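You operate a simulated robot arm through the tools that you are given. There is no shell and no other tool. Be economical: measure what you need, move in short steps, check, and stop when the job is done.

Carry out the task below with a simulated two-armed robot. There is one attempt and no reset: what you move stays moved.

JOB
Take the waste cup and put it on the glass plate on the long steel bench. Fetch the thick disc that says "L2" from the open table and set it on the teal dish. Put the lens that says "N3" from the open table on the black notebook and the lens labelled "V3" on top of the teal spool. Put the 40 silver block from the open table on top of the yellow spool and the 30 silver block on top of the white jar there. Put the red tape roll on the white taped patch. Any order will do. Set down upright: thick disc.

It is judged by the outcome, as a careful person would: the job done as asked, and still so three seconds after it is handed in. It fails if anything else is knocked over, pushed out of place, dropped, spilled or broken.

ROBOT AND FRAMES
Two 7-joint arms with fingered hands on one trunk, on a base that drives. Base frame: it is fixed to the floor where the robot stands at the start and does not move with it; the origin is under the middle of the robot, x ahead of it, y to its left, z up; the surface under the hand at the start is at about z = 910. Units: mm, degrees, N and s.
The left shoulder is at the start at [30, 119, 1119], the right one opposite. With the tool pointing down near the work surface each hand reaches from about 380 to 780 mm from the robot's upright axis, wherever it stands, measured 20 degrees to its own side. Places, roughly: black notebook [2750, -500, 1000]; glass plate [-1000, 2750, 1000]; lens [3000, -500, 1000]; red tape roll (8x7x4 cm) [2500, -800, 900]; silver block [2750, -750, 1000]; teal dish (9x9x3 cm) [3000, 1600, 500]; teal spool (8x8x7 cm) [3000, -700, 900]; thick disc [2500, 250, 1000]; waste cup [500, -250, 1000]; white jar [3250, -750, 1000]; white taped patch [1600, -700, 900]; yellow spool (8x8x7 cm) [2300, -500, 900]. Payload 3.8 kg a hand.
The TCP of each hand is the grasp point between the finger pads, 25 mm short of the fingertips. In the tool frame z runs along the fingers and y along their closing line. The gripper opens to 88 mm. The gripper's body begins 29 mm behind the TCP. The gripper is a hand of 4 fingers: y runs from the thumb to the fingers, the wrist lies at [-13, -106, -174] in the tool frame.
Orientation is that of the tool frame in the base frame, as [roll, pitch, yaw] about the fixed x, y, z axes, in that order (R = Rz(yaw) Ry(pitch) Rx(roll)). With the fingers straight down and the wrist toward the robot, the tool's x, y and z point along [0, 1, 0], [1, 0, 0] and [0, 0, -1] of the base frame.

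CONTROLS
- The arms move only by the tool drive_tool. It takes "left_commands", "right_commands" or both (then of equal length, played together; a hand with none holds still); each is a list of rows, each a list of 2 entries, a list of its own where there are three numbers: the shift along the base's x, y, z in m, then the turn, a rotation vector about the base's x, y, z in rad. In form: [[[x, y, z], [ax, ay, az]], ...]. A call has 1 to 20 rows; each row shifts and turns the commanded pose from where the row before left it. Each row takes 0.2 s and may step no farther than 50 mm and 8.6 degrees from the row before; otherwise, the whole call is refused. A pose out of reach is approached as far as the arm can. The call stops where the force on the tool passes 40 N (or 10 N more than at its start, if that is more) or the arm is blocked; 0.2 s more then pass. In this call time passes only in rows, and 0.2 s behind the last. It gives the time, the measured TCP pose, the force on the tool (base axes), the opening and the grip force at its end, in the units of the frame above (readings bear some noise), with the torque about the TCP (base axes, N m) and any sound that the robot's microphone picked up.
- Cameras (640 x 400 px; columns grow to the right, rows downward): "scene" is now at [58.6, -9, 1670.3]; the picture's right is [-0.12, -0.99, -0.00], its down [-0.73, 0.09, -0.68] and it looks along [0.67, -0.08, -0.74] (base axes); focal length 266 px, centre (320, 200). "left" rides on the left gripper at [-64, -83, -98] in its tool frame; the picture's right is [-0.62, -0.37, 0.69], its down [0.71, -0.63, 0.30] and it looks along [0.32, 0.68, 0.65] (tool axes); focal length 265 px, centre (320, 200). "right" rides on the right gripper at [64, -83, -98] in its tool frame; the picture's right is [-0.62, 0.37, -0.69], its down [-0.71, -0.63, 0.30] and it looks along [-0.32, 0.68, 0.65] (tool axes); focal length 265 px, centre (320, 200). There is no depth. A picture from a camera that has moved, and an enlarged one, comes with that camera's place and axes in the base frame and with its lens.
- get_image(camera): a new picture of that camera. It takes no simulated time.
- slide_trunk(by): slides the trunk up (or, below 0, down) by that many mm; the arms and the scene camera ride with it, the base frame stays. It gives what a move gives, with no picture.
- drive_base(legs): drives the robot by 1 to 6 legs, each [ahead, left, turn to the left] in mm, mm and degrees, along the robot's own axes; the way and the turn of a leg run together, so that a leg with both is an arc; at most 1500 mm and 180 degrees a leg. The arms and the cameras ride along, it lands a little off, and it stops where it bumps. It gives what a move gives.
- curl_fingers(index, middle, ring, thumb_bend, thumb_turn, hand): sets how far each is bent, from 0 (flat) to 1 (curled in); at 0.3 the hand is open as for a grip, at 0.7 the pads meet at the TCP. One left out holds its place. A second passes; each finger stops where it meets its share of the squeeze, and holds until it gets a number again. It is the only way to open and close the hand. It gives what a move gives, with no picture; readings hold the bend of each and the force on the fingers (four entries, about 0 where the hand has none), thumb and palm. thumb_turn goes from beside the hand (0) to across from the fingers (1), as for a grip.
- turn_head(pan, tilt): turns the head with the scene camera to pan (to the left, within 120 degrees either way) and tilt (down, from -29 to 69), counted from straight ahead of the robot. It gives what a move gives.
- enlarge(camera, box): a new picture of the part [left, top, right, bottom] of that camera's present view, enlarged. It takes no simulated time.
- sign_off(): hands the job in; it is judged then, once.

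Work in short steps. Places have to be worked out from the pictures, the camera data and where the tool is seen: move nearer, look again, correct. Check each grasp and each placing, and mend what went wrong. You have 207 turns and 194 pictures in all, those below and enlarged ones among them. Open the grippers and draw the arms clear of the work before you hand the job in, unless the task says otherwise; then end with one line.

The tools are called by a JSON object that holds its "name" and its "arguments". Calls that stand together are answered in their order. drive_tool: Moves the arms, as the interface text tells. Its arguments: {"type":"object","properties":{"left_commands":{"type":"array","items":{"type":"array"}},"right_commands":{"type":"array","items":{"type":"array"}}},"required":[]} The other tools are called the same way: slide_trunk (by) slides the trunk up or down; curl_fingers (index, middle, ring, thumb_bend, thumb_turn, hand) moves the fingers one by one; drive_base (legs) drives the base; turn_head (pan, tilt) turns the head that bears the scene camera; get_image (camera) takes a picture; enlarge (camera, box) takes an enlarged picture of a part of a camera's view; sign_off () hands the job in.

At the start:

```text
time: 0.0
left_position: [537.3, 67.7, 1180.9]
left_ee_rot: [-179.9, 0.0, 90.0]
left_wrist_force: [0.6, 0.4, -0.3]
left_wrist_torque: [0.0, -0.03, -0.01]
left_width: 87.7
left_grip_force: 0.0
left_shape: jaw
left_bend: [0.3, 0.3, 0.3, 0.3, 0.98]
left_finger forces: [0.0, 0.0, 0.1, 0.0, 0.0, 0.0]
right_position: [417.8, -312.6, 1156.6]
right_ee_rot: [-180.0, 0.0, 89.9]
right_wrist_force: [-1.0, -0.3, 0.1]
right_wrist_torque: [0.0, 0.0, 0.01]
right_width: 87.6
right_grip_force: 0.0
right_shape: jaw
right_bend: [0.3, 0.3, 0.3, 0.3, 0.98]
right_finger forces: [0.0, 0.1, 0.1, 0.1, 0.0, 0.1]
trunk travel left (down, up): [-275.0, 315.0]
robot x, y, heading: [-2.7, -1.1, 0.0]
head pan, tilt: [-6.8, 47.4]
```

scene: 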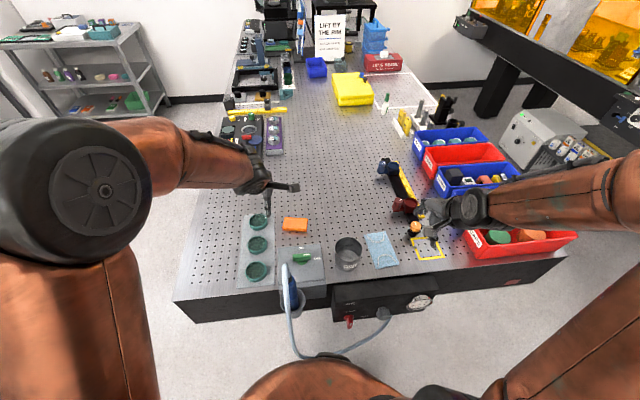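
right: 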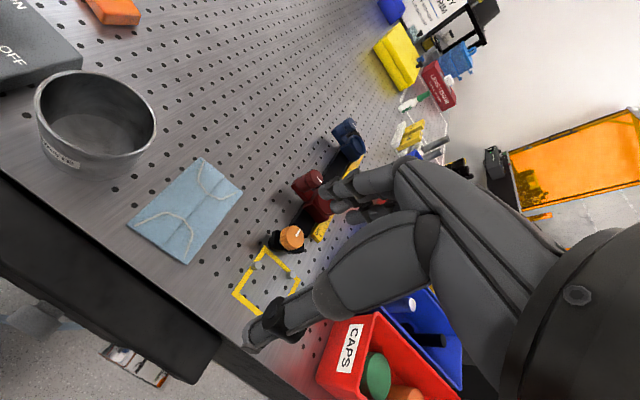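
left: 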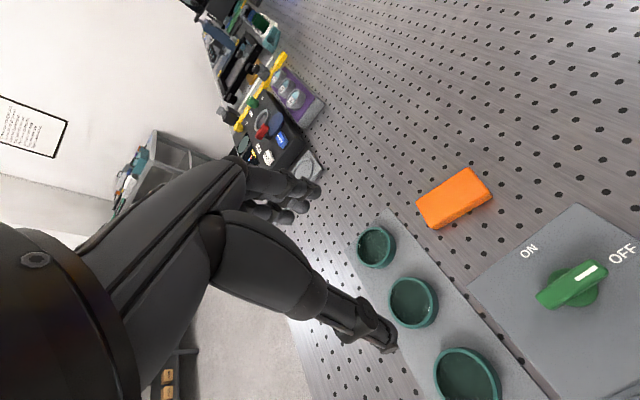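

The scene shows a perforated bench ahead with the waste cup near pixel (347,253). I look around before moving.

{"name": "enlarge", "arguments": {"camera": "scene", "box": [200, 0, 440, 150]}}

{"name": "enlarge", "arguments": {"camera": "scene", "box": [220, 180, 460, 330]}}

{"name": "turn_head", "arguments": {"pan": 0, "tilt": 15}}

{"name": "get_image", "arguments": {"camera": "scene"}}

```text
2.67 times, centred on (320, 75) of scene
camera zoom: at [58.6, -9.0, 1670.3], right [-0.12, -0.99, 0.0], down [-0.73, 0.09, -0.68], along [0.67, -0.08, -0.74], focal length 710 px, centre (320, 533)
```

zoom: 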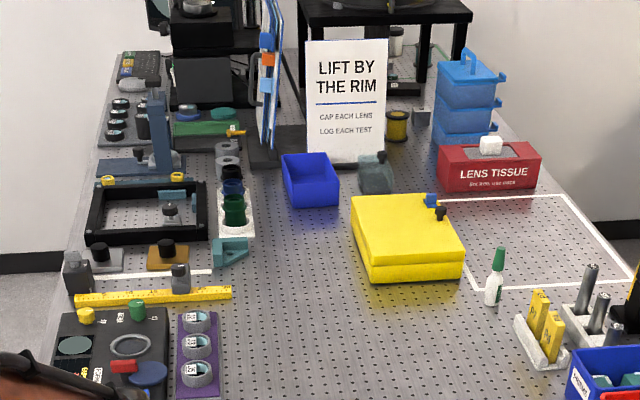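

```text
2.67 times, centred on (340, 255) of scene
camera zoom: at [58.6, -9.0, 1670.3], right [-0.12, -0.99, 0.0], down [-0.73, 0.09, -0.68], along [0.67, -0.08, -0.74], focal length 710 px, centre (267, 53)
```

zoom: 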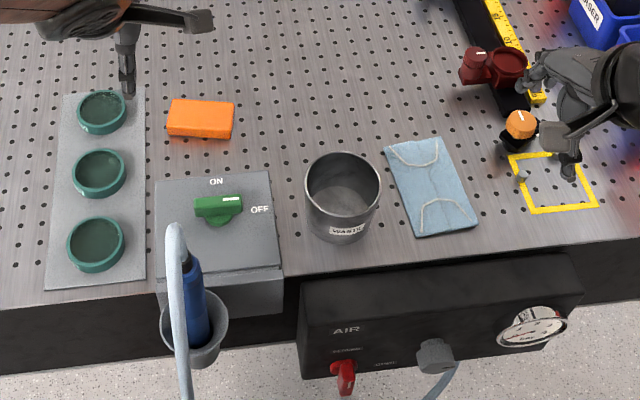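

```text
time: 1.0
left_position: [536.6, 65.9, 1181.7]
left_ee_rot: [179.9, 0.0, 90.0]
left_wrist_force: [0.6, 0.0, 0.0]
left_wrist_torque: [-0.01, 0.01, 0.03]
left_width: 87.7
left_grip_force: 0.1
left_shape: jaw
left_bend: [0.3, 0.3, 0.3, 0.3, 0.98]
left_finger forces: [0.0, 0.1, 0.0, 0.1, 0.0, 0.0]
right_position: [419.0, -312.7, 1158.4]
right_ee_rot: [-180.0, 0.0, 90.0]
right_wrist_force: [0.5, -0.4, 0.0]
right_wrist_torque: [0.03, 0.0, -0.02]
right_width: 87.7
right_grip_force: 0.0
right_shape: jaw
right_bend: [0.3, 0.3, 0.3, 0.3, 0.98]
right_finger forces: [0.0, 0.0, 0.1, 0.1, 0.0, 0.0]
trunk travel left (down, up): [-275.0, 315.0]
robot x, y, heading: [2.7, -1.5, 0.1]
head pan, tilt: [0.0, 15.0]
```

```text
188 pictures are left
camera scene: at [73.2, 0.4, 1720.4], right [0.0, -1.0, 0.0], down [-0.26, 0.0, -0.97], along [0.97, 0.0, -0.26], focal length 266 px, centre (320, 200)
```

scene: 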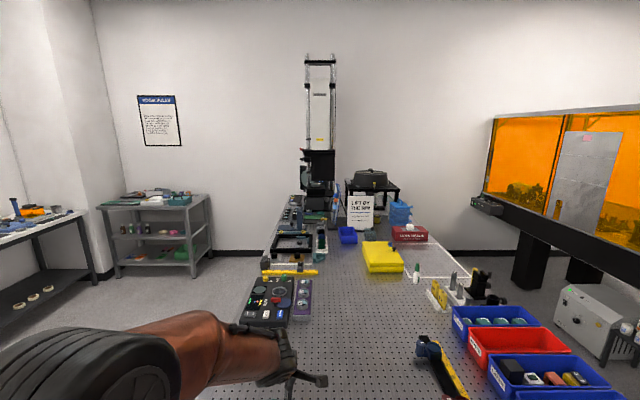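

I look left, behind-left and right to find the other places.

{"name": "turn_head", "arguments": {"pan": 60, "tilt": 20}}

{"name": "get_image", "arguments": {"camera": "scene"}}

{"name": "turn_head", "arguments": {"pan": 115, "tilt": 20}}

{"name": "get_image", "arguments": {"camera": "scene"}}

{"name": "turn_head", "arguments": {"pan": -60, "tilt": 20}}

{"name": "get_image", "arguments": {"camera": "scene"}}

{"name": "turn_head", "arguments": {"pan": -115, "tilt": 20}}

{"name": "get_image", "arguments": {"camera": "scene"}}

```text
time: 2.3
left_position: [538.2, 67.5, 1181.5]
left_ee_rot: [180.0, -0.1, 90.0]
left_wrist_force: [0.1, 0.5, -0.3]
left_wrist_torque: [0.03, 0.01, 0.0]
left_width: 87.5
left_grip_force: 0.1
left_shape: jaw
left_bend: [0.3, 0.3, 0.3, 0.3, 0.98]
left_finger forces: [0.1, 0.1, 0.0, 0.0, 0.0, 0.0]
right_position: [420.1, -312.8, 1156.0]
right_ee_rot: [-180.0, 0.0, 90.0]
right_wrist_force: [-0.2, -0.4, 0.0]
right_wrist_torque: [0.02, -0.02, -0.02]
right_width: 87.6
right_grip_force: 0.1
right_shape: jaw
right_bend: [0.3, 0.3, 0.3, 0.3, 0.98]
right_finger forces: [0.1, 0.1, 0.0, 0.1, 0.1, 0.0]
trunk travel left (down, up): [-275.0, 315.0]
robot x, y, heading: [-1.2, -1.8, -0.0]
head pan, tilt: [60.0, 20.0]
```

```text
187 pictures are left
camera scene: at [26.5, 81.1, 1712.4], right [0.87, -0.5, 0.0], down [-0.17, -0.3, -0.94], along [0.47, 0.81, -0.34], focal length 266 px, centre (320, 200)
```

scene: 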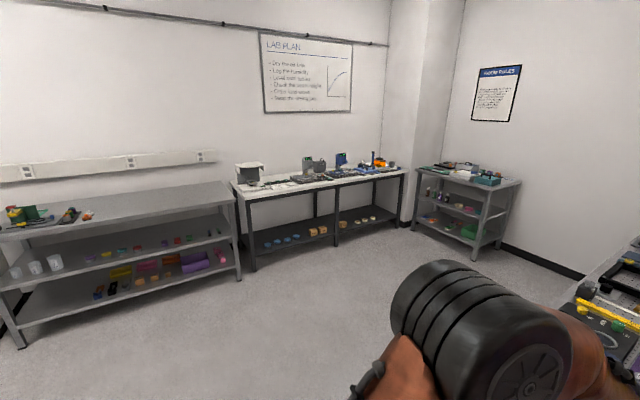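

```text
time: 3.5
left_position: [536.9, 66.6, 1180.8]
left_ee_rot: [-180.0, 0.0, 90.0]
left_wrist_force: [0.0, -1.2, -0.3]
left_wrist_torque: [0.02, 0.01, -0.03]
left_width: 87.7
left_grip_force: 0.0
left_shape: jaw
left_bend: [0.3, 0.3, 0.3, 0.3, 0.98]
left_finger forces: [0.0, 0.1, 0.0, 0.0, 0.1, 0.0]
right_position: [418.8, -311.9, 1157.3]
right_ee_rot: [180.0, 0.0, 90.0]
right_wrist_force: [0.1, -0.4, 0.3]
right_wrist_torque: [-0.01, -0.02, 0.0]
right_width: 87.8
right_grip_force: 0.0
right_shape: jaw
right_bend: [0.3, 0.3, 0.3, 0.3, 0.98]
right_finger forces: [0.1, 0.1, 0.0, 0.0, 0.0, 0.0]
trunk travel left (down, up): [-275.0, 315.0]
robot x, y, heading: [-3.6, 1.0, 0.0]
head pan, tilt: [115.0, 20.0]
```

```text
186 pictures are left
camera scene: at [-59.5, 84.9, 1712.4], right [0.91, 0.42, 0.0], down [0.14, -0.31, -0.94], along [-0.4, 0.85, -0.34], focal length 266 px, centre (320, 200)
```

scene: 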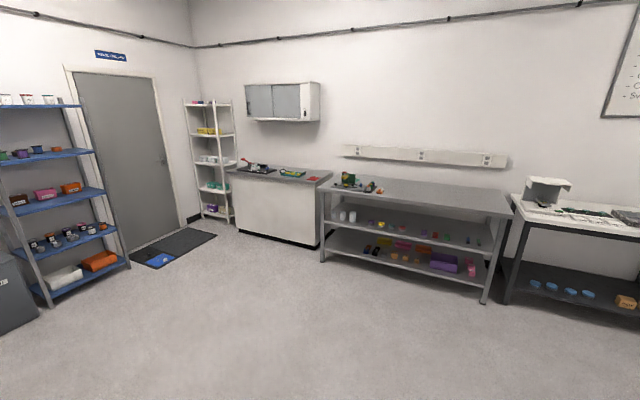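

```text
time: 6.2
left_position: [537.3, 66.5, 1181.6]
left_ee_rot: [-179.9, 0.1, 90.0]
left_wrist_force: [0.5, -0.2, 0.0]
left_wrist_torque: [0.01, 0.01, 0.01]
left_width: 87.6
left_grip_force: 0.0
left_shape: jaw
left_bend: [0.3, 0.3, 0.3, 0.3, 0.98]
left_finger forces: [0.1, 0.0, 0.1, 0.0, 0.0, 0.1]
right_position: [418.4, -312.3, 1156.8]
right_ee_rot: [180.0, 0.0, 90.0]
right_wrist_force: [0.5, -0.3, -0.7]
right_wrist_torque: [-0.02, -0.02, 0.01]
right_width: 87.6
right_grip_force: 0.0
right_shape: jaw
right_bend: [0.3, 0.3, 0.3, 0.3, 0.98]
right_finger forces: [0.0, 0.0, 0.0, 0.0, 0.0, 0.0]
trunk travel left (down, up): [-275.0, 315.0]
robot x, y, heading: [0.6, 1.1, 0.1]
head pan, tilt: [-60.0, 20.0]
```

```text
185 pictures are left
camera scene: at [26.4, -80.2, 1712.4], right [-0.87, -0.5, 0.0], down [-0.17, 0.3, -0.94], along [0.47, -0.81, -0.34], focal length 266 px, centre (320, 200)
```

scene: 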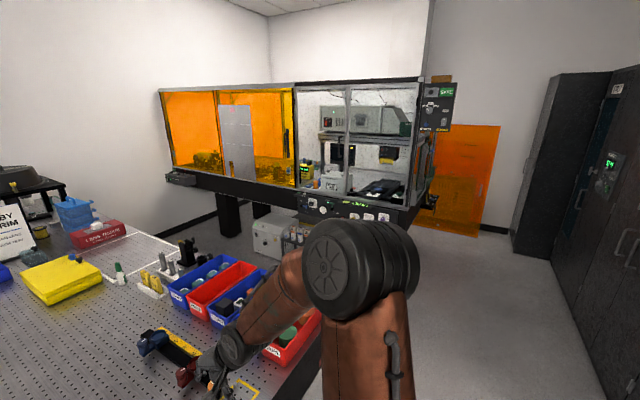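

```text
time: 7.4
left_position: [537.0, 66.6, 1180.2]
left_ee_rot: [-180.0, 0.0, 90.0]
left_wrist_force: [-0.4, 0.2, -0.1]
left_wrist_torque: [0.05, -0.01, 0.0]
left_width: 87.6
left_grip_force: 0.0
left_shape: jaw
left_bend: [0.3, 0.3, 0.3, 0.3, 0.98]
left_finger forces: [0.0, 0.1, 0.1, 0.0, 0.0, 0.0]
right_position: [418.2, -312.8, 1157.5]
right_ee_rot: [-179.9, -0.1, 90.0]
right_wrist_force: [-0.2, -0.4, -0.7]
right_wrist_torque: [0.03, -0.02, 0.01]
right_width: 87.6
right_grip_force: 0.1
right_shape: jaw
right_bend: [0.3, 0.3, 0.3, 0.3, 0.98]
right_finger forces: [0.0, 0.0, 0.0, 0.1, 0.0, 0.1]
trunk travel left (down, up): [-275.0, 315.0]
robot x, y, heading: [2.1, 1.4, 0.2]
head pan, tilt: [-115.0, 20.0]
```

```text
184 pictures are left
camera scene: at [-59.5, -84.0, 1712.4], right [-0.91, 0.42, 0.0], down [0.14, 0.31, -0.94], along [-0.4, -0.85, -0.34], focal length 266 px, centre (320, 200)
```

scene: 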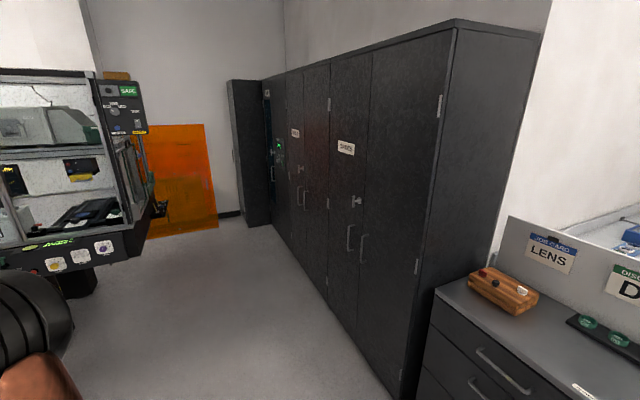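

Layout is clear: the perforated table is x≈400–3400, y≈−900–370; the cart with the dish is at left, the bench at (-1000,2750). I look down at the cup closely with both cameras.

{"name": "turn_head", "arguments": {"pan": -10, "tilt": 60}}

{"name": "enlarge", "arguments": {"camera": "scene", "box": [240, 100, 400, 200]}}

{"name": "enlarge", "arguments": {"camera": "right", "box": [0, 40, 240, 190]}}

```text
time: 9.2
left_position: [537.9, 67.6, 1180.8]
left_ee_rot: [180.0, -0.1, 90.0]
left_wrist_force: [-0.8, -0.4, -0.7]
left_wrist_torque: [-0.03, -0.02, -0.02]
left_width: 87.6
left_grip_force: 0.0
left_shape: jaw
left_bend: [0.3, 0.3, 0.3, 0.3, 0.98]
left_finger forces: [0.0, 0.0, 0.1, 0.0, 0.0, 0.0]
right_position: [418.5, -312.7, 1156.8]
right_ee_rot: [-180.0, 0.0, 90.1]
right_wrist_force: [0.7, 0.2, 0.0]
right_wrist_torque: [0.01, 0.02, 0.0]
right_width: 87.6
right_grip_force: 0.0
right_shape: jaw
right_bend: [0.3, 0.3, 0.3, 0.3, 0.98]
right_finger forces: [0.1, 0.1, 0.0, 0.0, 0.0, 0.0]
trunk travel left (down, up): [-275.0, 315.0]
robot x, y, heading: [1.9, 0.8, 0.0]
head pan, tilt: [-10.0, 60.0]
```

```text
4.00 times, centred on (320, 150) of scene
camera zoom: at [45.5, -11.2, 1654.2], right [-0.17, -0.98, 0.0], down [-0.85, 0.15, -0.5], along [0.49, -0.09, -0.87], focal length 1065 px, centre (320, 400)
```

zoom: 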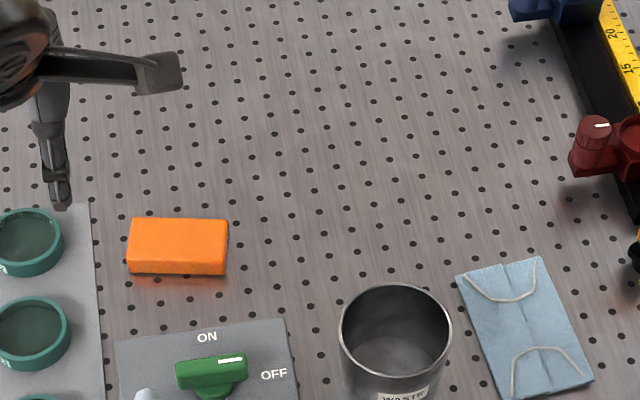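

```text
2.67 times, centred on (120, 115) of right
camera zoom: at [335.8, -247.6, 1256.4], right [0.37, -0.62, 0.69], down [-0.63, -0.71, -0.3], along [0.68, -0.32, -0.65], focal length 708 px, centre (853, 427)
```

zoom: 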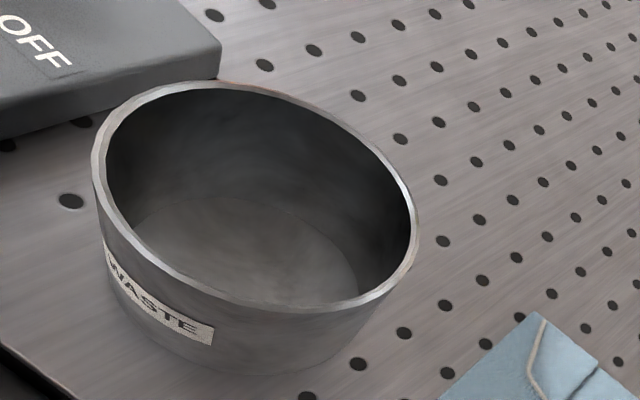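

The cup rim centre works out at about (469,-146,991), Ø84, empty. I'll pinch the far rim with the right hand (thumb inside); first hover over it.

{"name": "drive_tool", "arguments": {"right_commands": [[[0.025, 0.042, 0], [0, 0, 0]], [[0.025, 0.042, 0], [0, 0, 0]], [[0.025, 0.042, 0], [0, 0, 0]], [[0.017, 0.041, 0], [0, 0, 0]], [[0, 0, -0.04], [0, 0, 0]], [[0, 0, -0.03], [0, 0, 0]]]}}

{"name": "get_image", "arguments": {"camera": "right"}}

{"name": "enlarge", "arguments": {"camera": "scene", "box": [220, 100, 460, 250]}}

```text
time: 10.6
left_position: [538.1, 66.8, 1180.0]
left_ee_rot: [-180.0, 0.0, 90.0]
left_wrist_force: [1.1, -0.7, -0.5]
left_wrist_torque: [0.0, 0.0, 0.02]
left_width: 87.8
left_grip_force: 0.1
left_shape: jaw
left_bend: [0.3, 0.3, 0.3, 0.3, 0.98]
left_finger forces: [0.0, 0.1, 0.0, 0.0, 0.0, 0.0]
right_position: [510.9, -145.3, 1086.6]
right_ee_rot: [180.0, 0.0, 90.0]
right_wrist_force: [-1.1, 0.0, -0.7]
right_wrist_torque: [0.0, 0.0, -0.01]
right_width: 87.7
right_grip_force: 0.0
right_shape: jaw
right_bend: [0.3, 0.3, 0.3, 0.3, 0.98]
right_finger forces: [0.0, 0.0, 0.0, 0.1, 0.0, 0.1]
trunk travel left (down, up): [-275.0, 315.0]
robot x, y, heading: [0.0, 1.7, -0.2]
head pan, tilt: [-10.0, 60.0]
```

```text
181 pictures are left
camera right: at [428.0, -79.9, 1186.6], right [0.37, -0.62, 0.69], down [-0.63, -0.71, -0.3], along [0.68, -0.32, -0.65], focal length 265 px, centre (320, 200)
```

right: 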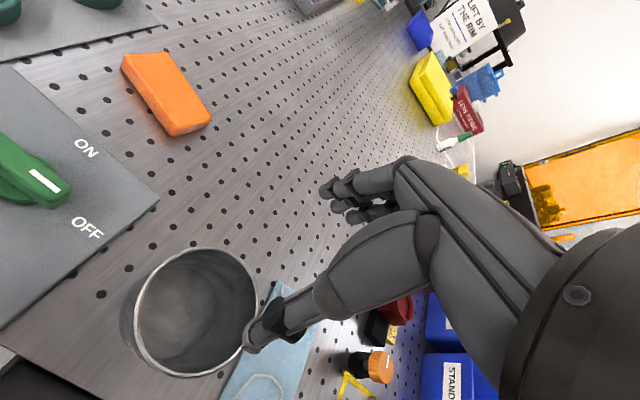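

```text
2.67 times, centred on (340, 175) of scene
camera zoom: at [46.2, -10.4, 1654.2], right [-0.17, -0.98, 0.0], down [-0.85, 0.15, -0.5], along [0.49, -0.09, -0.87], focal length 710 px, centre (267, 267)
```

zoom: 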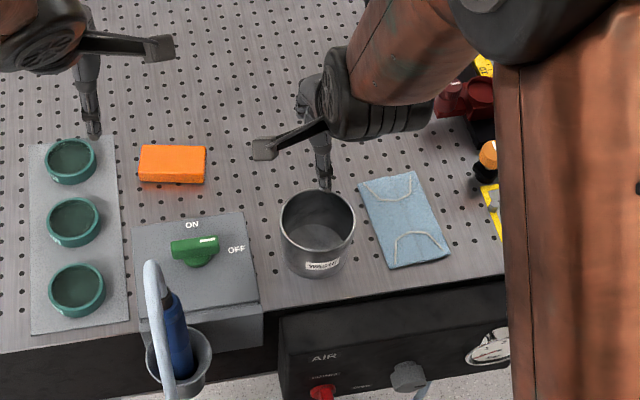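

The thumb tip is seen where expected, over the cup's middle. I lower to z≈985 with the thumb inside the rim.

{"name": "drive_tool", "arguments": {"right_commands": [[[0, 0, -0.03], [0, 0, 0]], [[0, 0, -0.025], [0, 0, 0]], [[0, 0, -0.02], [0, 0, 0]], [[0, 0, -0.015], [0, 0, 0]], [[0, 0, -0.012], [0, 0, 0]]]}}

{"name": "get_image", "arguments": {"camera": "right"}}

{"name": "enlarge", "arguments": {"camera": "scene", "box": [280, 120, 400, 195]}}

```text
time: 11.8
left_position: [537.6, 66.7, 1180.5]
left_ee_rot: [180.0, 0.0, 89.9]
left_wrist_force: [-0.4, -0.7, 0.2]
left_wrist_torque: [0.0, -0.01, 0.02]
left_width: 87.8
left_grip_force: 0.0
left_shape: jaw
left_bend: [0.3, 0.3, 0.3, 0.3, 0.98]
left_finger forces: [0.0, 0.0, 0.0, 0.1, 0.0, 0.0]
right_position: [511.4, -146.0, 986.0]
right_ee_rot: [-180.0, 0.0, 90.0]
right_wrist_force: [0.0, -0.1, 0.3]
right_wrist_torque: [-0.02, 0.0, 0.0]
right_width: 87.7
right_grip_force: 0.1
right_shape: jaw
right_bend: [0.3, 0.3, 0.3, 0.3, 0.98]
right_finger forces: [0.0, 0.1, 0.1, 0.0, 0.0, 0.0]
trunk travel left (down, up): [-275.0, 315.0]
robot x, y, heading: [-2.2, -2.0, -0.1]
head pan, tilt: [-10.0, 60.0]
```

```text
179 pictures are left
camera right: at [428.6, -80.7, 1084.6], right [0.37, -0.62, 0.69], down [-0.63, -0.71, -0.3], along [0.68, -0.32, -0.65], focal length 265 px, centre (320, 200)
```

right: 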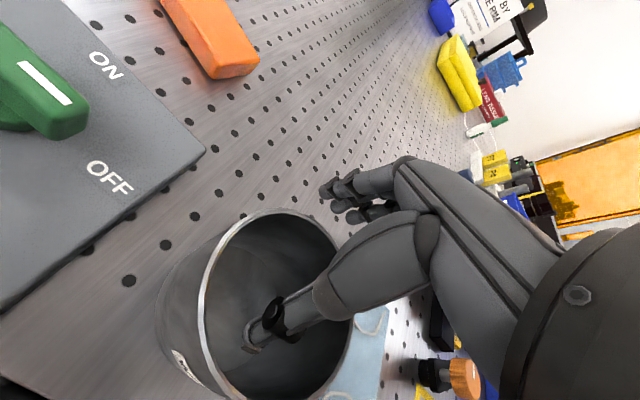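

```text
5.33 times, centred on (340, 158) of scene
camera zoom: at [45.7, -11.1, 1654.2], right [-0.17, -0.98, 0.0], down [-0.85, 0.15, -0.5], along [0.49, -0.09, -0.87], focal length 1420 px, centre (213, 427)
```

zoom: 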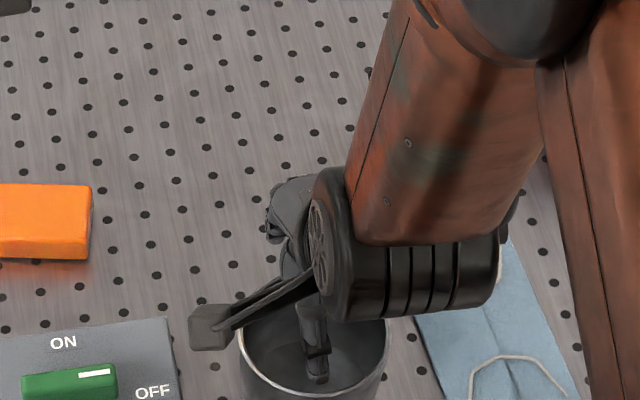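

The thumb is inside the cup and the fingers outside the far wall. I close the pinch.

{"name": "curl_fingers", "arguments": {"hand": "right", "index": 0.75, "middle": 0.75, "ring": 0.75, "thumb_bend": 0.75}}

{"name": "get_image", "arguments": {"camera": "right"}}

```text
time: 12.8
left_position: [537.5, 67.3, 1181.4]
left_ee_rot: [179.9, -0.1, 90.0]
left_wrist_force: [0.1, 0.2, 0.7]
left_wrist_torque: [0.04, 0.03, -0.02]
left_width: 87.4
left_grip_force: 0.0
left_shape: jaw
left_bend: [0.3, 0.3, 0.3, 0.3, 0.98]
left_finger forces: [0.0, 0.0, 0.1, 0.0, 0.0, 0.0]
right_position: [510.5, -146.5, 985.8]
right_ee_rot: [180.0, 0.0, 90.0]
right_wrist_force: [-0.8, -0.3, -0.4]
right_wrist_torque: [0.04, 0.02, 0.04]
right_width: 0.0
right_grip_force: 6.0
right_shape: fingers
right_bend: [0.74, 0.75, 0.75, 0.71, 0.97]
right_finger forces: [5.0, 0.7, 0.1, 0.0, 5.9, 0.0]
trunk travel left (down, up): [-275.0, 315.0]
robot x, y, heading: [-1.7, 2.1, -0.1]
head pan, tilt: [-10.0, 60.0]
```

```text
177 pictures are left
camera right: at [428.3, -80.6, 1084.6], right [0.37, -0.62, 0.69], down [-0.63, -0.71, -0.3], along [0.68, -0.32, -0.65], focal length 265 px, centre (320, 200)
```

right: 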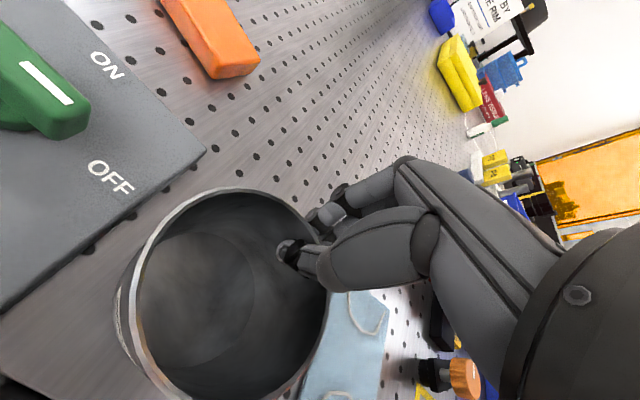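

Grip reads 6 N, mostly the index finger, and the cup shifted slightly. I zoom to see whether the rim is truly between the pads.

{"name": "enlarge", "arguments": {"camera": "right", "box": [210, 160, 402, 280]}}

{"name": "enlarge", "arguments": {"camera": "scene", "box": [280, 120, 400, 195]}}

```text
3.33 times, centred on (306, 220) of right
camera zoom: at [428.3, -80.6, 1084.6], right [0.37, -0.62, 0.69], down [-0.63, -0.71, -0.3], along [0.68, -0.32, -0.65], focal length 885 px, centre (367, 133)
```

zoom: 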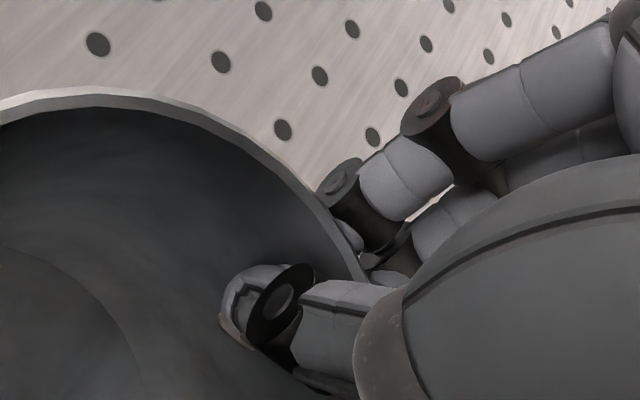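

```text
5.33 times, centred on (340, 158) of scene
camera zoom: at [45.6, -11.0, 1654.2], right [-0.17, -0.98, 0.0], down [-0.85, 0.15, -0.5], along [0.49, -0.09, -0.87], focal length 1420 px, centre (213, 427)
```

zoom: 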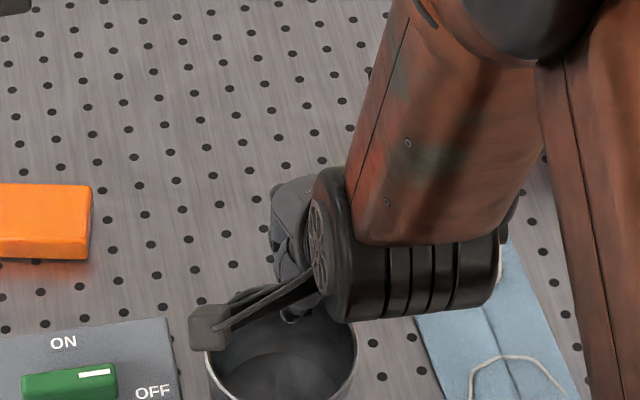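

The rim is pinched between thumb and index only. I command the fingers further so that middle and ring also press.

{"name": "curl_fingers", "arguments": {"hand": "right", "index": 0.9, "middle": 0.9, "ring": 0.9, "thumb_bend": 0.9}}

{"name": "enlarge", "arguments": {"camera": "right", "box": [110, 160, 430, 360]}}

```text
time: 13.8
left_position: [538.4, 66.9, 1182.2]
left_ee_rot: [180.0, 0.1, 89.9]
left_wrist_force: [-0.2, -0.9, 0.8]
left_wrist_torque: [0.02, -0.01, -0.01]
left_width: 87.7
left_grip_force: 0.1
left_shape: jaw
left_bend: [0.3, 0.3, 0.3, 0.3, 0.98]
left_finger forces: [0.0, 0.1, 0.0, 0.2, 0.0, 0.1]
right_position: [511.2, -146.7, 984.2]
right_ee_rot: [-179.9, 0.0, 90.1]
right_wrist_force: [0.5, 0.3, -1.1]
right_wrist_torque: [-0.02, -0.02, -0.01]
right_width: 0.0
right_grip_force: 13.7
right_shape: fingers
right_bend: [0.76, 0.9, 0.9, 0.76, 0.95]
right_finger forces: [13.7, 0.0, 0.0, 0.0, 13.7, 0.0]
trunk travel left (down, up): [-275.0, 315.0]
robot x, y, heading: [4.9, -0.1, -0.1]
head pan, tilt: [-10.0, 60.0]
```

```text
2.00 times, centred on (270, 260) of right
camera zoom: at [428.4, -80.6, 1084.6], right [0.37, -0.62, 0.69], down [-0.63, -0.71, -0.3], along [0.68, -0.32, -0.65], focal length 531 px, centre (420, 80)
```

zoom: 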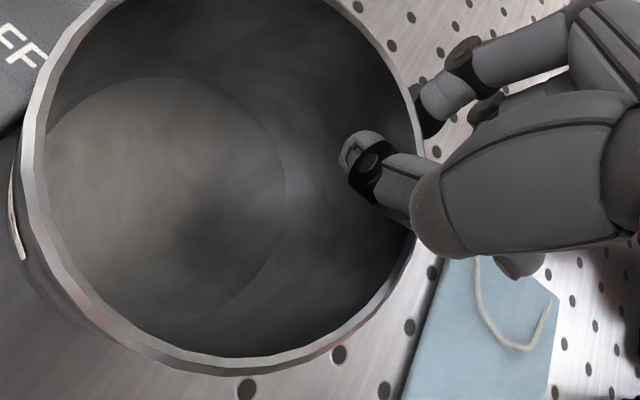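

Only index and thumb carry the load and the cup seems tilted. I open again to let it settle and re-measure it.

{"name": "curl_fingers", "arguments": {"hand": "right", "index": 0.3, "middle": 0.3, "ring": 0.3, "thumb_bend": 0.3, "thumb_turn": 0.98}}

{"name": "get_image", "arguments": {"camera": "right"}}

{"name": "enlarge", "arguments": {"camera": "scene", "box": [240, 100, 400, 200]}}

```text
time: 14.8
left_position: [537.5, 66.6, 1181.5]
left_ee_rot: [180.0, -0.1, 89.9]
left_wrist_force: [0.4, -0.2, 0.8]
left_wrist_torque: [-0.04, -0.02, -0.01]
left_width: 87.7
left_grip_force: 0.0
left_shape: jaw
left_bend: [0.3, 0.3, 0.3, 0.3, 0.98]
left_finger forces: [0.0, 0.0, 0.0, 0.0, 0.0, 0.0]
right_position: [510.8, -145.8, 984.1]
right_ee_rot: [180.0, 0.0, 89.9]
right_wrist_force: [0.3, 1.3, 0.5]
right_wrist_torque: [0.03, 0.01, -0.01]
right_width: 84.1
right_grip_force: 0.3
right_shape: fingers
right_bend: [0.3, 0.3, 0.3, 0.31, 0.95]
right_finger forces: [0.1, 0.0, 0.0, 0.0, 0.3, 0.1]
trunk travel left (down, up): [-275.0, 315.0]
robot x, y, heading: [-0.8, 2.7, -0.1]
head pan, tilt: [-10.0, 60.0]
```

```text
173 pictures are left
camera right: at [428.4, -80.5, 1084.6], right [0.37, -0.62, 0.69], down [-0.63, -0.71, -0.3], along [0.68, -0.32, -0.65], focal length 265 px, centre (320, 200)
```

right: 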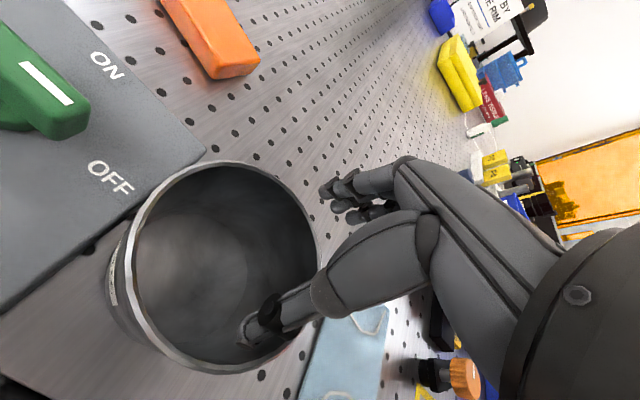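

```text
4.00 times, centred on (320, 150) of scene
camera zoom: at [45.6, -10.9, 1654.2], right [-0.17, -0.98, 0.0], down [-0.85, 0.15, -0.5], along [0.49, -0.09, -0.87], focal length 1065 px, centre (320, 400)
```

zoom: 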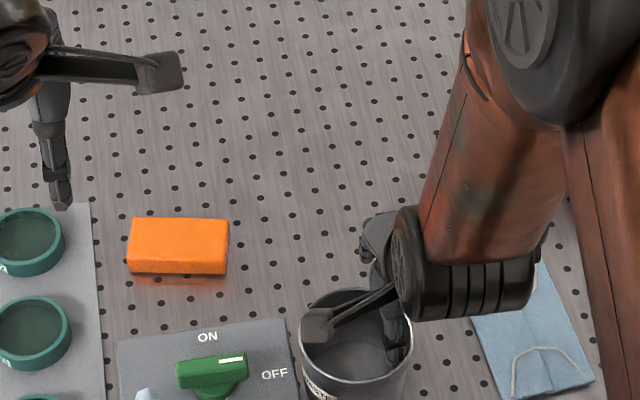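

The cup now stands at about (469,-115): middle/ring pushed its flank, since the finger row sits off to one side of the thumb. I shift the hand +41 mm in y so the finger row centres on the rim's apex.

{"name": "drive_tool", "arguments": {"right_commands": [[[0, 0.02, 0], [0, 0, 0]], [[0, 0.021, 0], [0, 0, 0]]]}}

{"name": "curl_fingers", "arguments": {"hand": "right", "index": 0.6, "middle": 0.6, "ring": 0.6, "thumb_bend": 0.6, "thumb_turn": 0.98}}

{"name": "get_image", "arguments": {"camera": "right"}}

{"name": "enlarge", "arguments": {"camera": "scene", "box": [240, 100, 400, 200]}}

```text
time: 15.4
left_position: [538.2, 67.6, 1180.3]
left_ee_rot: [-180.0, 0.0, 90.1]
left_wrist_force: [-0.5, 0.4, 0.7]
left_wrist_torque: [-0.01, -0.01, -0.03]
left_width: 87.4
left_grip_force: 0.1
left_shape: jaw
left_bend: [0.3, 0.3, 0.3, 0.3, 0.98]
left_finger forces: [0.1, 0.0, 0.0, 0.0, 0.1, 0.0]
right_position: [511.3, -103.9, 984.6]
right_ee_rot: [-179.9, 0.0, 89.9]
right_wrist_force: [-0.1, 0.1, 0.3]
right_wrist_torque: [0.0, 0.0, 0.02]
right_width: 84.7
right_grip_force: 0.0
right_shape: fingers
right_bend: [0.3, 0.3, 0.3, 0.3, 0.95]
right_finger forces: [0.0, 0.0, 0.0, 0.0, 0.1, 0.0]
trunk travel left (down, up): [-275.0, 315.0]
robot x, y, heading: [-2.6, -0.5, -0.1]
head pan, tilt: [-10.0, 60.0]
```

```text
time: 16.4
left_position: [536.8, 66.3, 1181.3]
left_ee_rot: [-180.0, 0.0, 90.0]
left_wrist_force: [0.1, 0.4, 0.3]
left_wrist_torque: [-0.02, 0.01, -0.02]
left_width: 87.5
left_grip_force: 0.0
left_shape: jaw
left_bend: [0.3, 0.3, 0.3, 0.3, 0.98]
left_finger forces: [0.1, 0.1, 0.1, 0.0, 0.0, 0.0]
right_position: [511.0, -104.0, 983.6]
right_ee_rot: [-180.0, 0.0, 90.1]
right_wrist_force: [-0.7, -0.1, 0.2]
right_wrist_torque: [0.0, -0.01, 0.01]
right_width: 20.3
right_grip_force: 0.0
right_shape: fingers
right_bend: [0.6, 0.6, 0.6, 0.6, 0.99]
right_finger forces: [0.0, 0.0, 0.0, 0.0, 0.0, 0.0]
trunk travel left (down, up): [-275.0, 315.0]
robot x, y, heading: [-2.5, -0.4, 0.2]
head pan, tilt: [-10.0, 60.0]
```

```text
171 pictures are left
camera right: at [428.2, -39.6, 1084.6], right [0.37, -0.62, 0.69], down [-0.63, -0.71, -0.3], along [0.68, -0.32, -0.65], focal length 265 px, centre (320, 200)
```

right: 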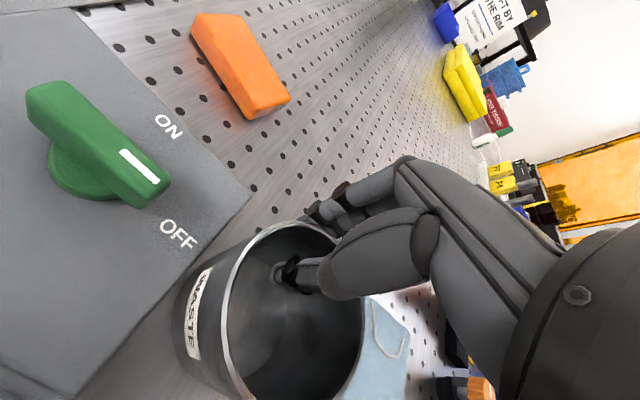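

```text
4.00 times, centred on (320, 150) of scene
camera zoom: at [45.5, -10.9, 1654.2], right [-0.17, -0.98, 0.0], down [-0.85, 0.15, -0.5], along [0.49, -0.09, -0.87], focal length 1065 px, centre (320, 400)
```

zoom: 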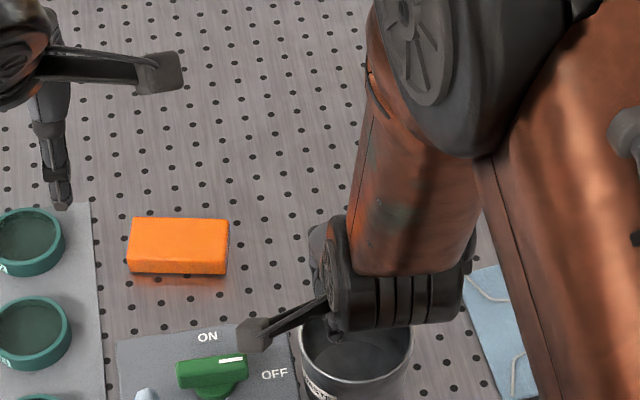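

The cup has not moved and its wall sits between pads 20 mm apart. I close fully.

{"name": "curl_fingers", "arguments": {"hand": "right", "index": 0.8, "middle": 0.8, "ring": 0.8, "thumb_bend": 0.8}}

{"name": "get_image", "arguments": {"camera": "right"}}

```text
time: 17.4
left_position: [536.4, 66.4, 1180.8]
left_ee_rot: [-180.0, 0.0, 89.9]
left_wrist_force: [-0.6, 0.6, -0.1]
left_wrist_torque: [0.02, 0.01, 0.0]
left_width: 87.5
left_grip_force: 0.0
left_shape: jaw
left_bend: [0.3, 0.3, 0.3, 0.3, 0.98]
left_finger forces: [0.1, 0.0, 0.0, 0.1, 0.0, 0.0]
right_position: [511.5, -105.6, 985.2]
right_ee_rot: [180.0, 0.0, 90.0]
right_wrist_force: [1.7, -4.3, 5.2]
right_wrist_torque: [0.01, 0.14, 0.19]
right_width: 0.0
right_grip_force: 18.3
right_shape: fingers
right_bend: [0.76, 0.77, 0.79, 0.71, 1.0]
right_finger forces: [7.1, 7.4, 4.2, 0.0, 17.9, 0.0]
trunk travel left (down, up): [-275.0, 315.0]
robot x, y, heading: [-3.0, 0.8, 0.0]
head pan, tilt: [-10.0, 60.0]
```

```text
169 pictures are left
camera right: at [428.2, -40.2, 1084.8], right [0.37, -0.62, 0.69], down [-0.63, -0.71, -0.3], along [0.68, -0.32, -0.65], focal length 265 px, centre (320, 200)
```

right: 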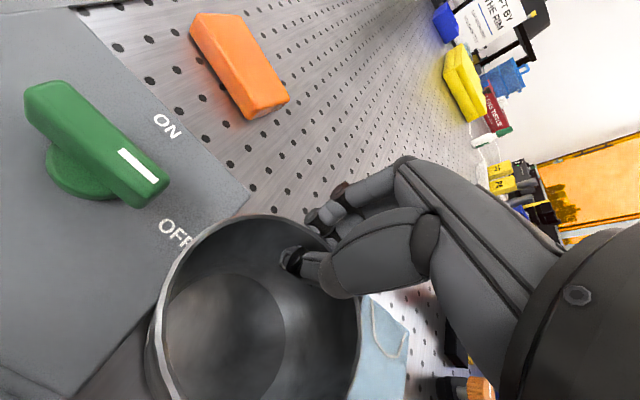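

All three fingers and the thumb hold (18 N). I lift straight up.

{"name": "drive_tool", "arguments": {"right_commands": [[[0, -0.003, 0.01], [0, 0, 0]], [[0, 0, 0.02], [0, 0, 0]], [[0, 0, 0.03], [0, 0, 0]], [[0, 0, 0.04], [0, 0, 0]], [[0, 0, 0.04], [0, 0, 0]]]}}

{"name": "get_image", "arguments": {"camera": "scene"}}

{"name": "get_image", "arguments": {"camera": "right"}}

```text
time: 18.6
left_position: [537.0, 66.9, 1181.6]
left_ee_rot: [180.0, 0.0, 90.0]
left_wrist_force: [-0.3, -0.7, 0.3]
left_wrist_torque: [-0.03, -0.05, 0.0]
left_width: 87.8
left_grip_force: 0.1
left_shape: jaw
left_bend: [0.3, 0.3, 0.3, 0.3, 0.98]
left_finger forces: [0.0, 0.0, 0.1, 0.0, 0.0, 0.0]
right_position: [509.2, -107.5, 1127.3]
right_ee_rot: [180.0, -0.1, 89.9]
right_wrist_force: [-0.1, -0.2, -0.7]
right_wrist_torque: [-0.02, -0.06, -0.01]
right_width: 0.0
right_grip_force: 12.2
right_shape: fingers
right_bend: [0.76, 0.79, 0.8, 0.71, 0.99]
right_finger forces: [7.9, 4.5, 0.0, 0.0, 12.3, 0.1]
trunk travel left (down, up): [-275.0, 315.0]
robot x, y, heading: [1.6, -0.1, -0.3]
head pan, tilt: [-10.0, 60.0]
```

```text
168 pictures are left
camera scene: at [44.5, -10.7, 1654.2], right [-0.17, -0.98, 0.0], down [-0.85, 0.15, -0.5], along [0.49, -0.09, -0.87], focal length 266 px, centre (320, 200)
```

scene: 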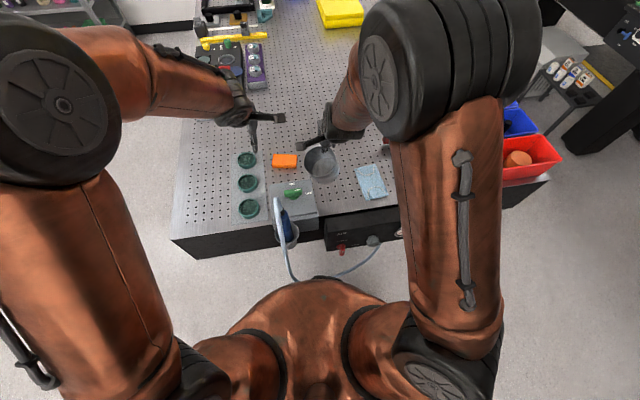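

```text
167 pictures are left
camera right: at [426.5, -41.7, 1225.7], right [0.37, -0.62, 0.69], down [-0.63, -0.71, -0.3], along [0.68, -0.32, -0.65], focal length 265 px, centre (320, 200)
```

right: 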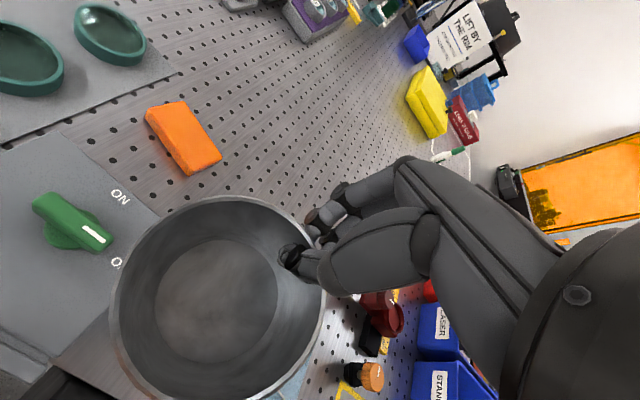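

The cup is lifted clear. I tighten a little, back off from the table, turn to face the left-hand bench, and drive near.

{"name": "curl_fingers", "arguments": {"hand": "right", "index": 0.85, "middle": 0.85, "ring": 0.85, "thumb_bend": 0.8}}

{"name": "drive_base", "arguments": {"legs": [[-300, 0, 0], [0, 0, 90], [1300, 500, 0]]}}

{"name": "turn_head", "arguments": {"pan": 0, "tilt": 35}}

{"name": "get_image", "arguments": {"camera": "scene"}}

{"name": "get_image", "arguments": {"camera": "right"}}

```text
time: 19.6
left_position: [537.7, 66.8, 1182.0]
left_ee_rot: [180.0, 0.1, 90.0]
left_wrist_force: [0.0, 1.0, -0.2]
left_wrist_torque: [-0.02, -0.02, -0.02]
left_width: 87.4
left_grip_force: 0.0
left_shape: jaw
left_bend: [0.3, 0.3, 0.3, 0.3, 0.98]
left_finger forces: [0.0, 0.1, 0.0, 0.0, 0.0, 0.0]
right_position: [509.5, -106.3, 1125.4]
right_ee_rot: [-179.9, 0.1, 90.1]
right_wrist_force: [0.1, 0.5, -1.6]
right_wrist_torque: [0.03, -0.04, 0.0]
right_width: 0.2
right_grip_force: 10.6
right_shape: fingers
right_bend: [0.78, 0.85, 0.85, 0.72, 1.0]
right_finger forces: [9.9, 0.0, 0.0, 0.1, 10.7, 0.1]
trunk travel left (down, up): [-275.0, 315.0]
robot x, y, heading: [-0.8, 2.9, 0.1]
head pan, tilt: [-10.0, 60.0]
```

```text
time: 32.0
left_position: [-868.2, 1827.3, 1180.8]
left_ee_rot: [-180.0, -0.1, 179.7]
left_wrist_force: [0.0, -0.1, -0.6]
left_wrist_torque: [0.01, 0.0, 0.04]
left_width: 87.6
left_grip_force: 0.0
left_shape: jaw
left_bend: [0.3, 0.3, 0.3, 0.3, 0.98]
left_finger forces: [0.1, 0.1, 0.1, 0.0, 0.0, 0.0]
right_position: [-695.0, 1799.3, 1125.3]
right_ee_rot: [-180.0, 0.0, 179.7]
right_wrist_force: [-0.2, 0.5, -1.2]
right_wrist_torque: [0.07, 0.02, 0.0]
right_width: 0.3
right_grip_force: 10.5
right_shape: fingers
right_bend: [0.78, 0.85, 0.85, 0.72, 1.0]
right_finger forces: [9.8, 0.0, 0.1, 0.0, 10.4, 0.0]
trunk travel left (down, up): [-275.0, 315.0]
robot x, y, heading: [-802.8, 1289.0, 89.8]
head pan, tilt: [-10.0, 60.0]
```

```text
time: 32.9
left_position: [-867.8, 1827.7, 1179.9]
left_ee_rot: [-180.0, 0.1, 179.8]
left_wrist_force: [-0.6, -0.3, 0.5]
left_wrist_torque: [0.05, 0.01, 0.02]
left_width: 88.1
left_grip_force: 0.1
left_shape: jaw
left_bend: [0.3, 0.3, 0.3, 0.3, 0.98]
left_finger forces: [0.1, 0.0, 0.0, 0.0, 0.1, 0.0]
right_position: [-694.1, 1800.7, 1126.0]
right_ee_rot: [180.0, 0.1, 179.7]
right_wrist_force: [0.6, -0.4, -1.3]
right_wrist_torque: [-0.02, -0.02, -0.01]
right_width: 0.0
right_grip_force: 9.1
right_shape: fingers
right_bend: [0.78, 0.85, 0.85, 0.72, 1.0]
right_finger forces: [9.7, 0.1, 0.1, 0.0, 10.4, 0.0]
trunk travel left (down, up): [-275.0, 315.0]
robot x, y, heading: [-805.0, 1288.1, 89.9]
head pan, tilt: [0.0, 35.0]
```

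```text
166 pictures are left
camera scene: at [-803.5, 1358.8, 1688.4], right [1.0, -0.01, 0.0], down [0.0, -0.57, -0.82], along [0.0, 0.82, -0.57], focal length 266 px, centre (320, 200)
```

scene: 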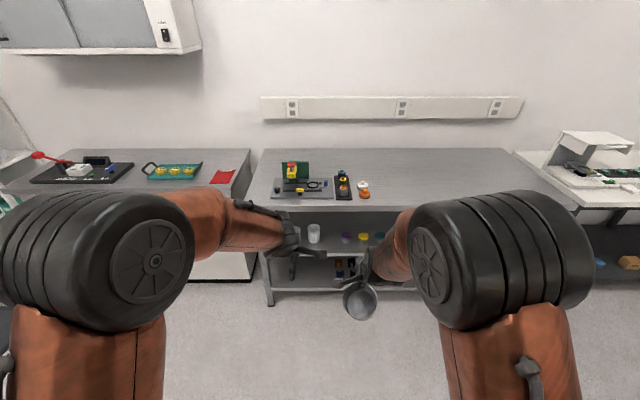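

```text
165 pictures are left
camera right: at [-758.2, 1717.1, 1225.1], right [0.62, 0.37, 0.69], down [0.71, -0.63, -0.3], along [0.33, 0.68, -0.65], focal length 265 px, centre (320, 200)
```

right: 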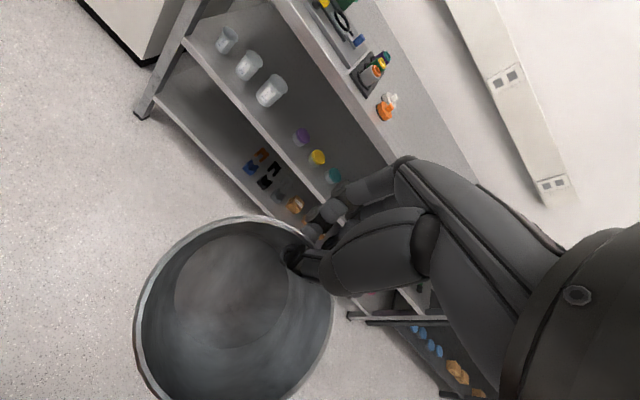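

The cup is held. I enlarge the bench top to find the glass plate, and check the cup's tilt.

{"name": "enlarge", "arguments": {"camera": "scene", "box": [240, 140, 400, 240]}}

{"name": "enlarge", "arguments": {"camera": "scene", "box": [300, 230, 428, 330]}}

```text
4.00 times, centred on (320, 190) of scene
camera zoom: at [-803.5, 1358.8, 1688.4], right [1.0, -0.01, 0.0], down [0.0, -0.57, -0.82], along [0.0, 0.82, -0.57], focal length 1065 px, centre (320, 240)
```

zoom: 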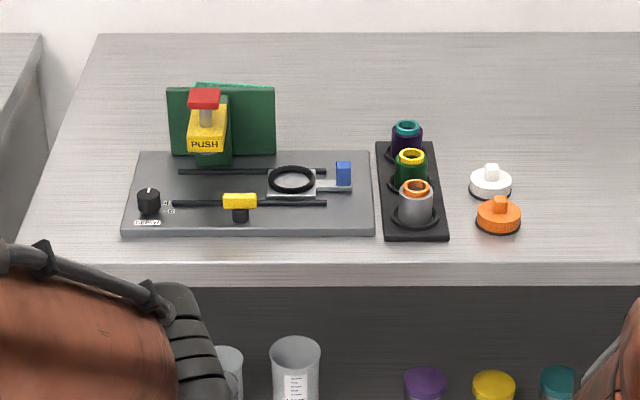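

```text
4.00 times, centred on (364, 280) of scene
camera zoom: at [-803.5, 1358.8, 1688.4], right [1.0, -0.01, 0.0], down [0.0, -0.57, -0.82], along [0.0, 0.82, -0.57], focal length 1065 px, centre (144, -120)
```

zoom: 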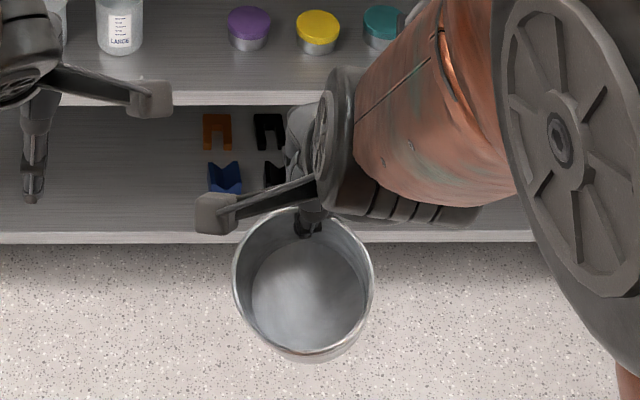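

I see a device with PUSH button and no obvious glass plate; I drive 450 mm nearer and look more steeply.

{"name": "drive_base", "arguments": {"legs": [[480, 0, 0]]}}

{"name": "turn_head", "arguments": {"pan": 8, "tilt": 42}}

{"name": "enlarge", "arguments": {"camera": "scene", "box": [160, 80, 480, 280]}}

{"name": "get_image", "arguments": {"camera": "left"}}

```text
time: 35.8
left_position: [-866.2, 2309.6, 1181.8]
left_ee_rot: [-179.9, 0.0, 179.9]
left_wrist_force: [0.2, -0.1, 0.3]
left_wrist_torque: [0.0, 0.0, 0.01]
left_width: 87.6
left_grip_force: 0.1
left_shape: jaw
left_bend: [0.3, 0.3, 0.3, 0.3, 0.98]
left_finger forces: [0.0, 0.1, 0.0, 0.1, 0.0, 0.0]
right_position: [-693.9, 2282.8, 1124.9]
right_ee_rot: [-179.9, -0.1, 179.8]
right_wrist_force: [0.3, -0.1, -0.6]
right_wrist_torque: [0.03, 0.03, -0.05]
right_width: 0.2
right_grip_force: 9.8
right_shape: fingers
right_bend: [0.78, 0.85, 0.85, 0.72, 1.0]
right_finger forces: [9.7, 0.1, 0.0, 0.0, 10.5, 0.0]
trunk travel left (down, up): [-275.0, 315.0]
robot x, y, heading: [-802.5, 1770.3, 90.0]
head pan, tilt: [0.0, 35.0]
```

```text
time: 36.5
left_position: [-866.6, 2308.7, 1181.4]
left_ee_rot: [179.9, 0.1, 179.9]
left_wrist_force: [0.3, 0.2, -1.3]
left_wrist_torque: [-0.02, 0.01, -0.01]
left_width: 87.6
left_grip_force: 0.1
left_shape: jaw
left_bend: [0.3, 0.3, 0.3, 0.3, 0.98]
left_finger forces: [0.0, 0.1, 0.1, 0.0, 0.0, 0.0]
right_position: [-693.3, 2279.9, 1124.0]
right_ee_rot: [-179.9, 0.0, 179.8]
right_wrist_force: [0.0, -0.3, -1.3]
right_wrist_torque: [0.04, -0.01, 0.04]
right_width: 0.1
right_grip_force: 9.8
right_shape: fingers
right_bend: [0.78, 0.85, 0.85, 0.72, 1.0]
right_finger forces: [9.7, 0.0, 0.0, 0.0, 10.5, 0.0]
trunk travel left (down, up): [-275.0, 315.0]
robot x, y, heading: [-800.1, 1769.1, 90.0]
head pan, tilt: [8.0, 42.0]
```

```text
2.00 times, centred on (320, 180) of scene
camera zoom: at [-813.6, 1835.2, 1678.0], right [0.99, 0.14, 0.0], down [0.09, -0.66, -0.74], along [-0.1, 0.74, -0.67], focal length 532 px, centre (320, 240)
```

zoom: 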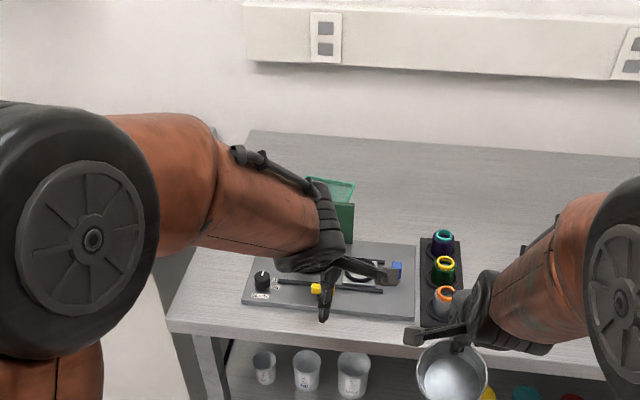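

```text
161 pictures are left
camera left: at [-803.4, 2224.7, 1279.8], right [0.62, -0.37, -0.69], down [-0.72, -0.63, -0.3], along [-0.32, 0.68, -0.65], focal length 265 px, centre (320, 200)
```

left: 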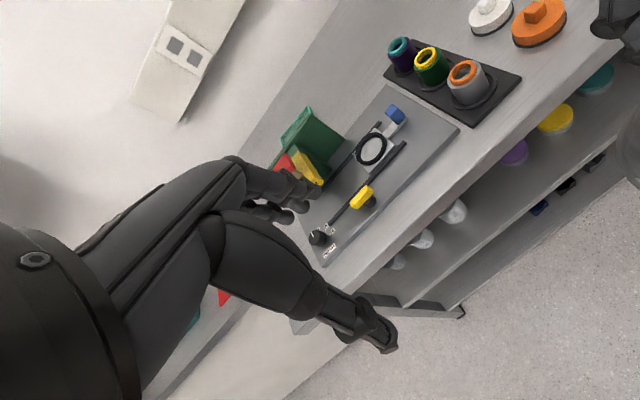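

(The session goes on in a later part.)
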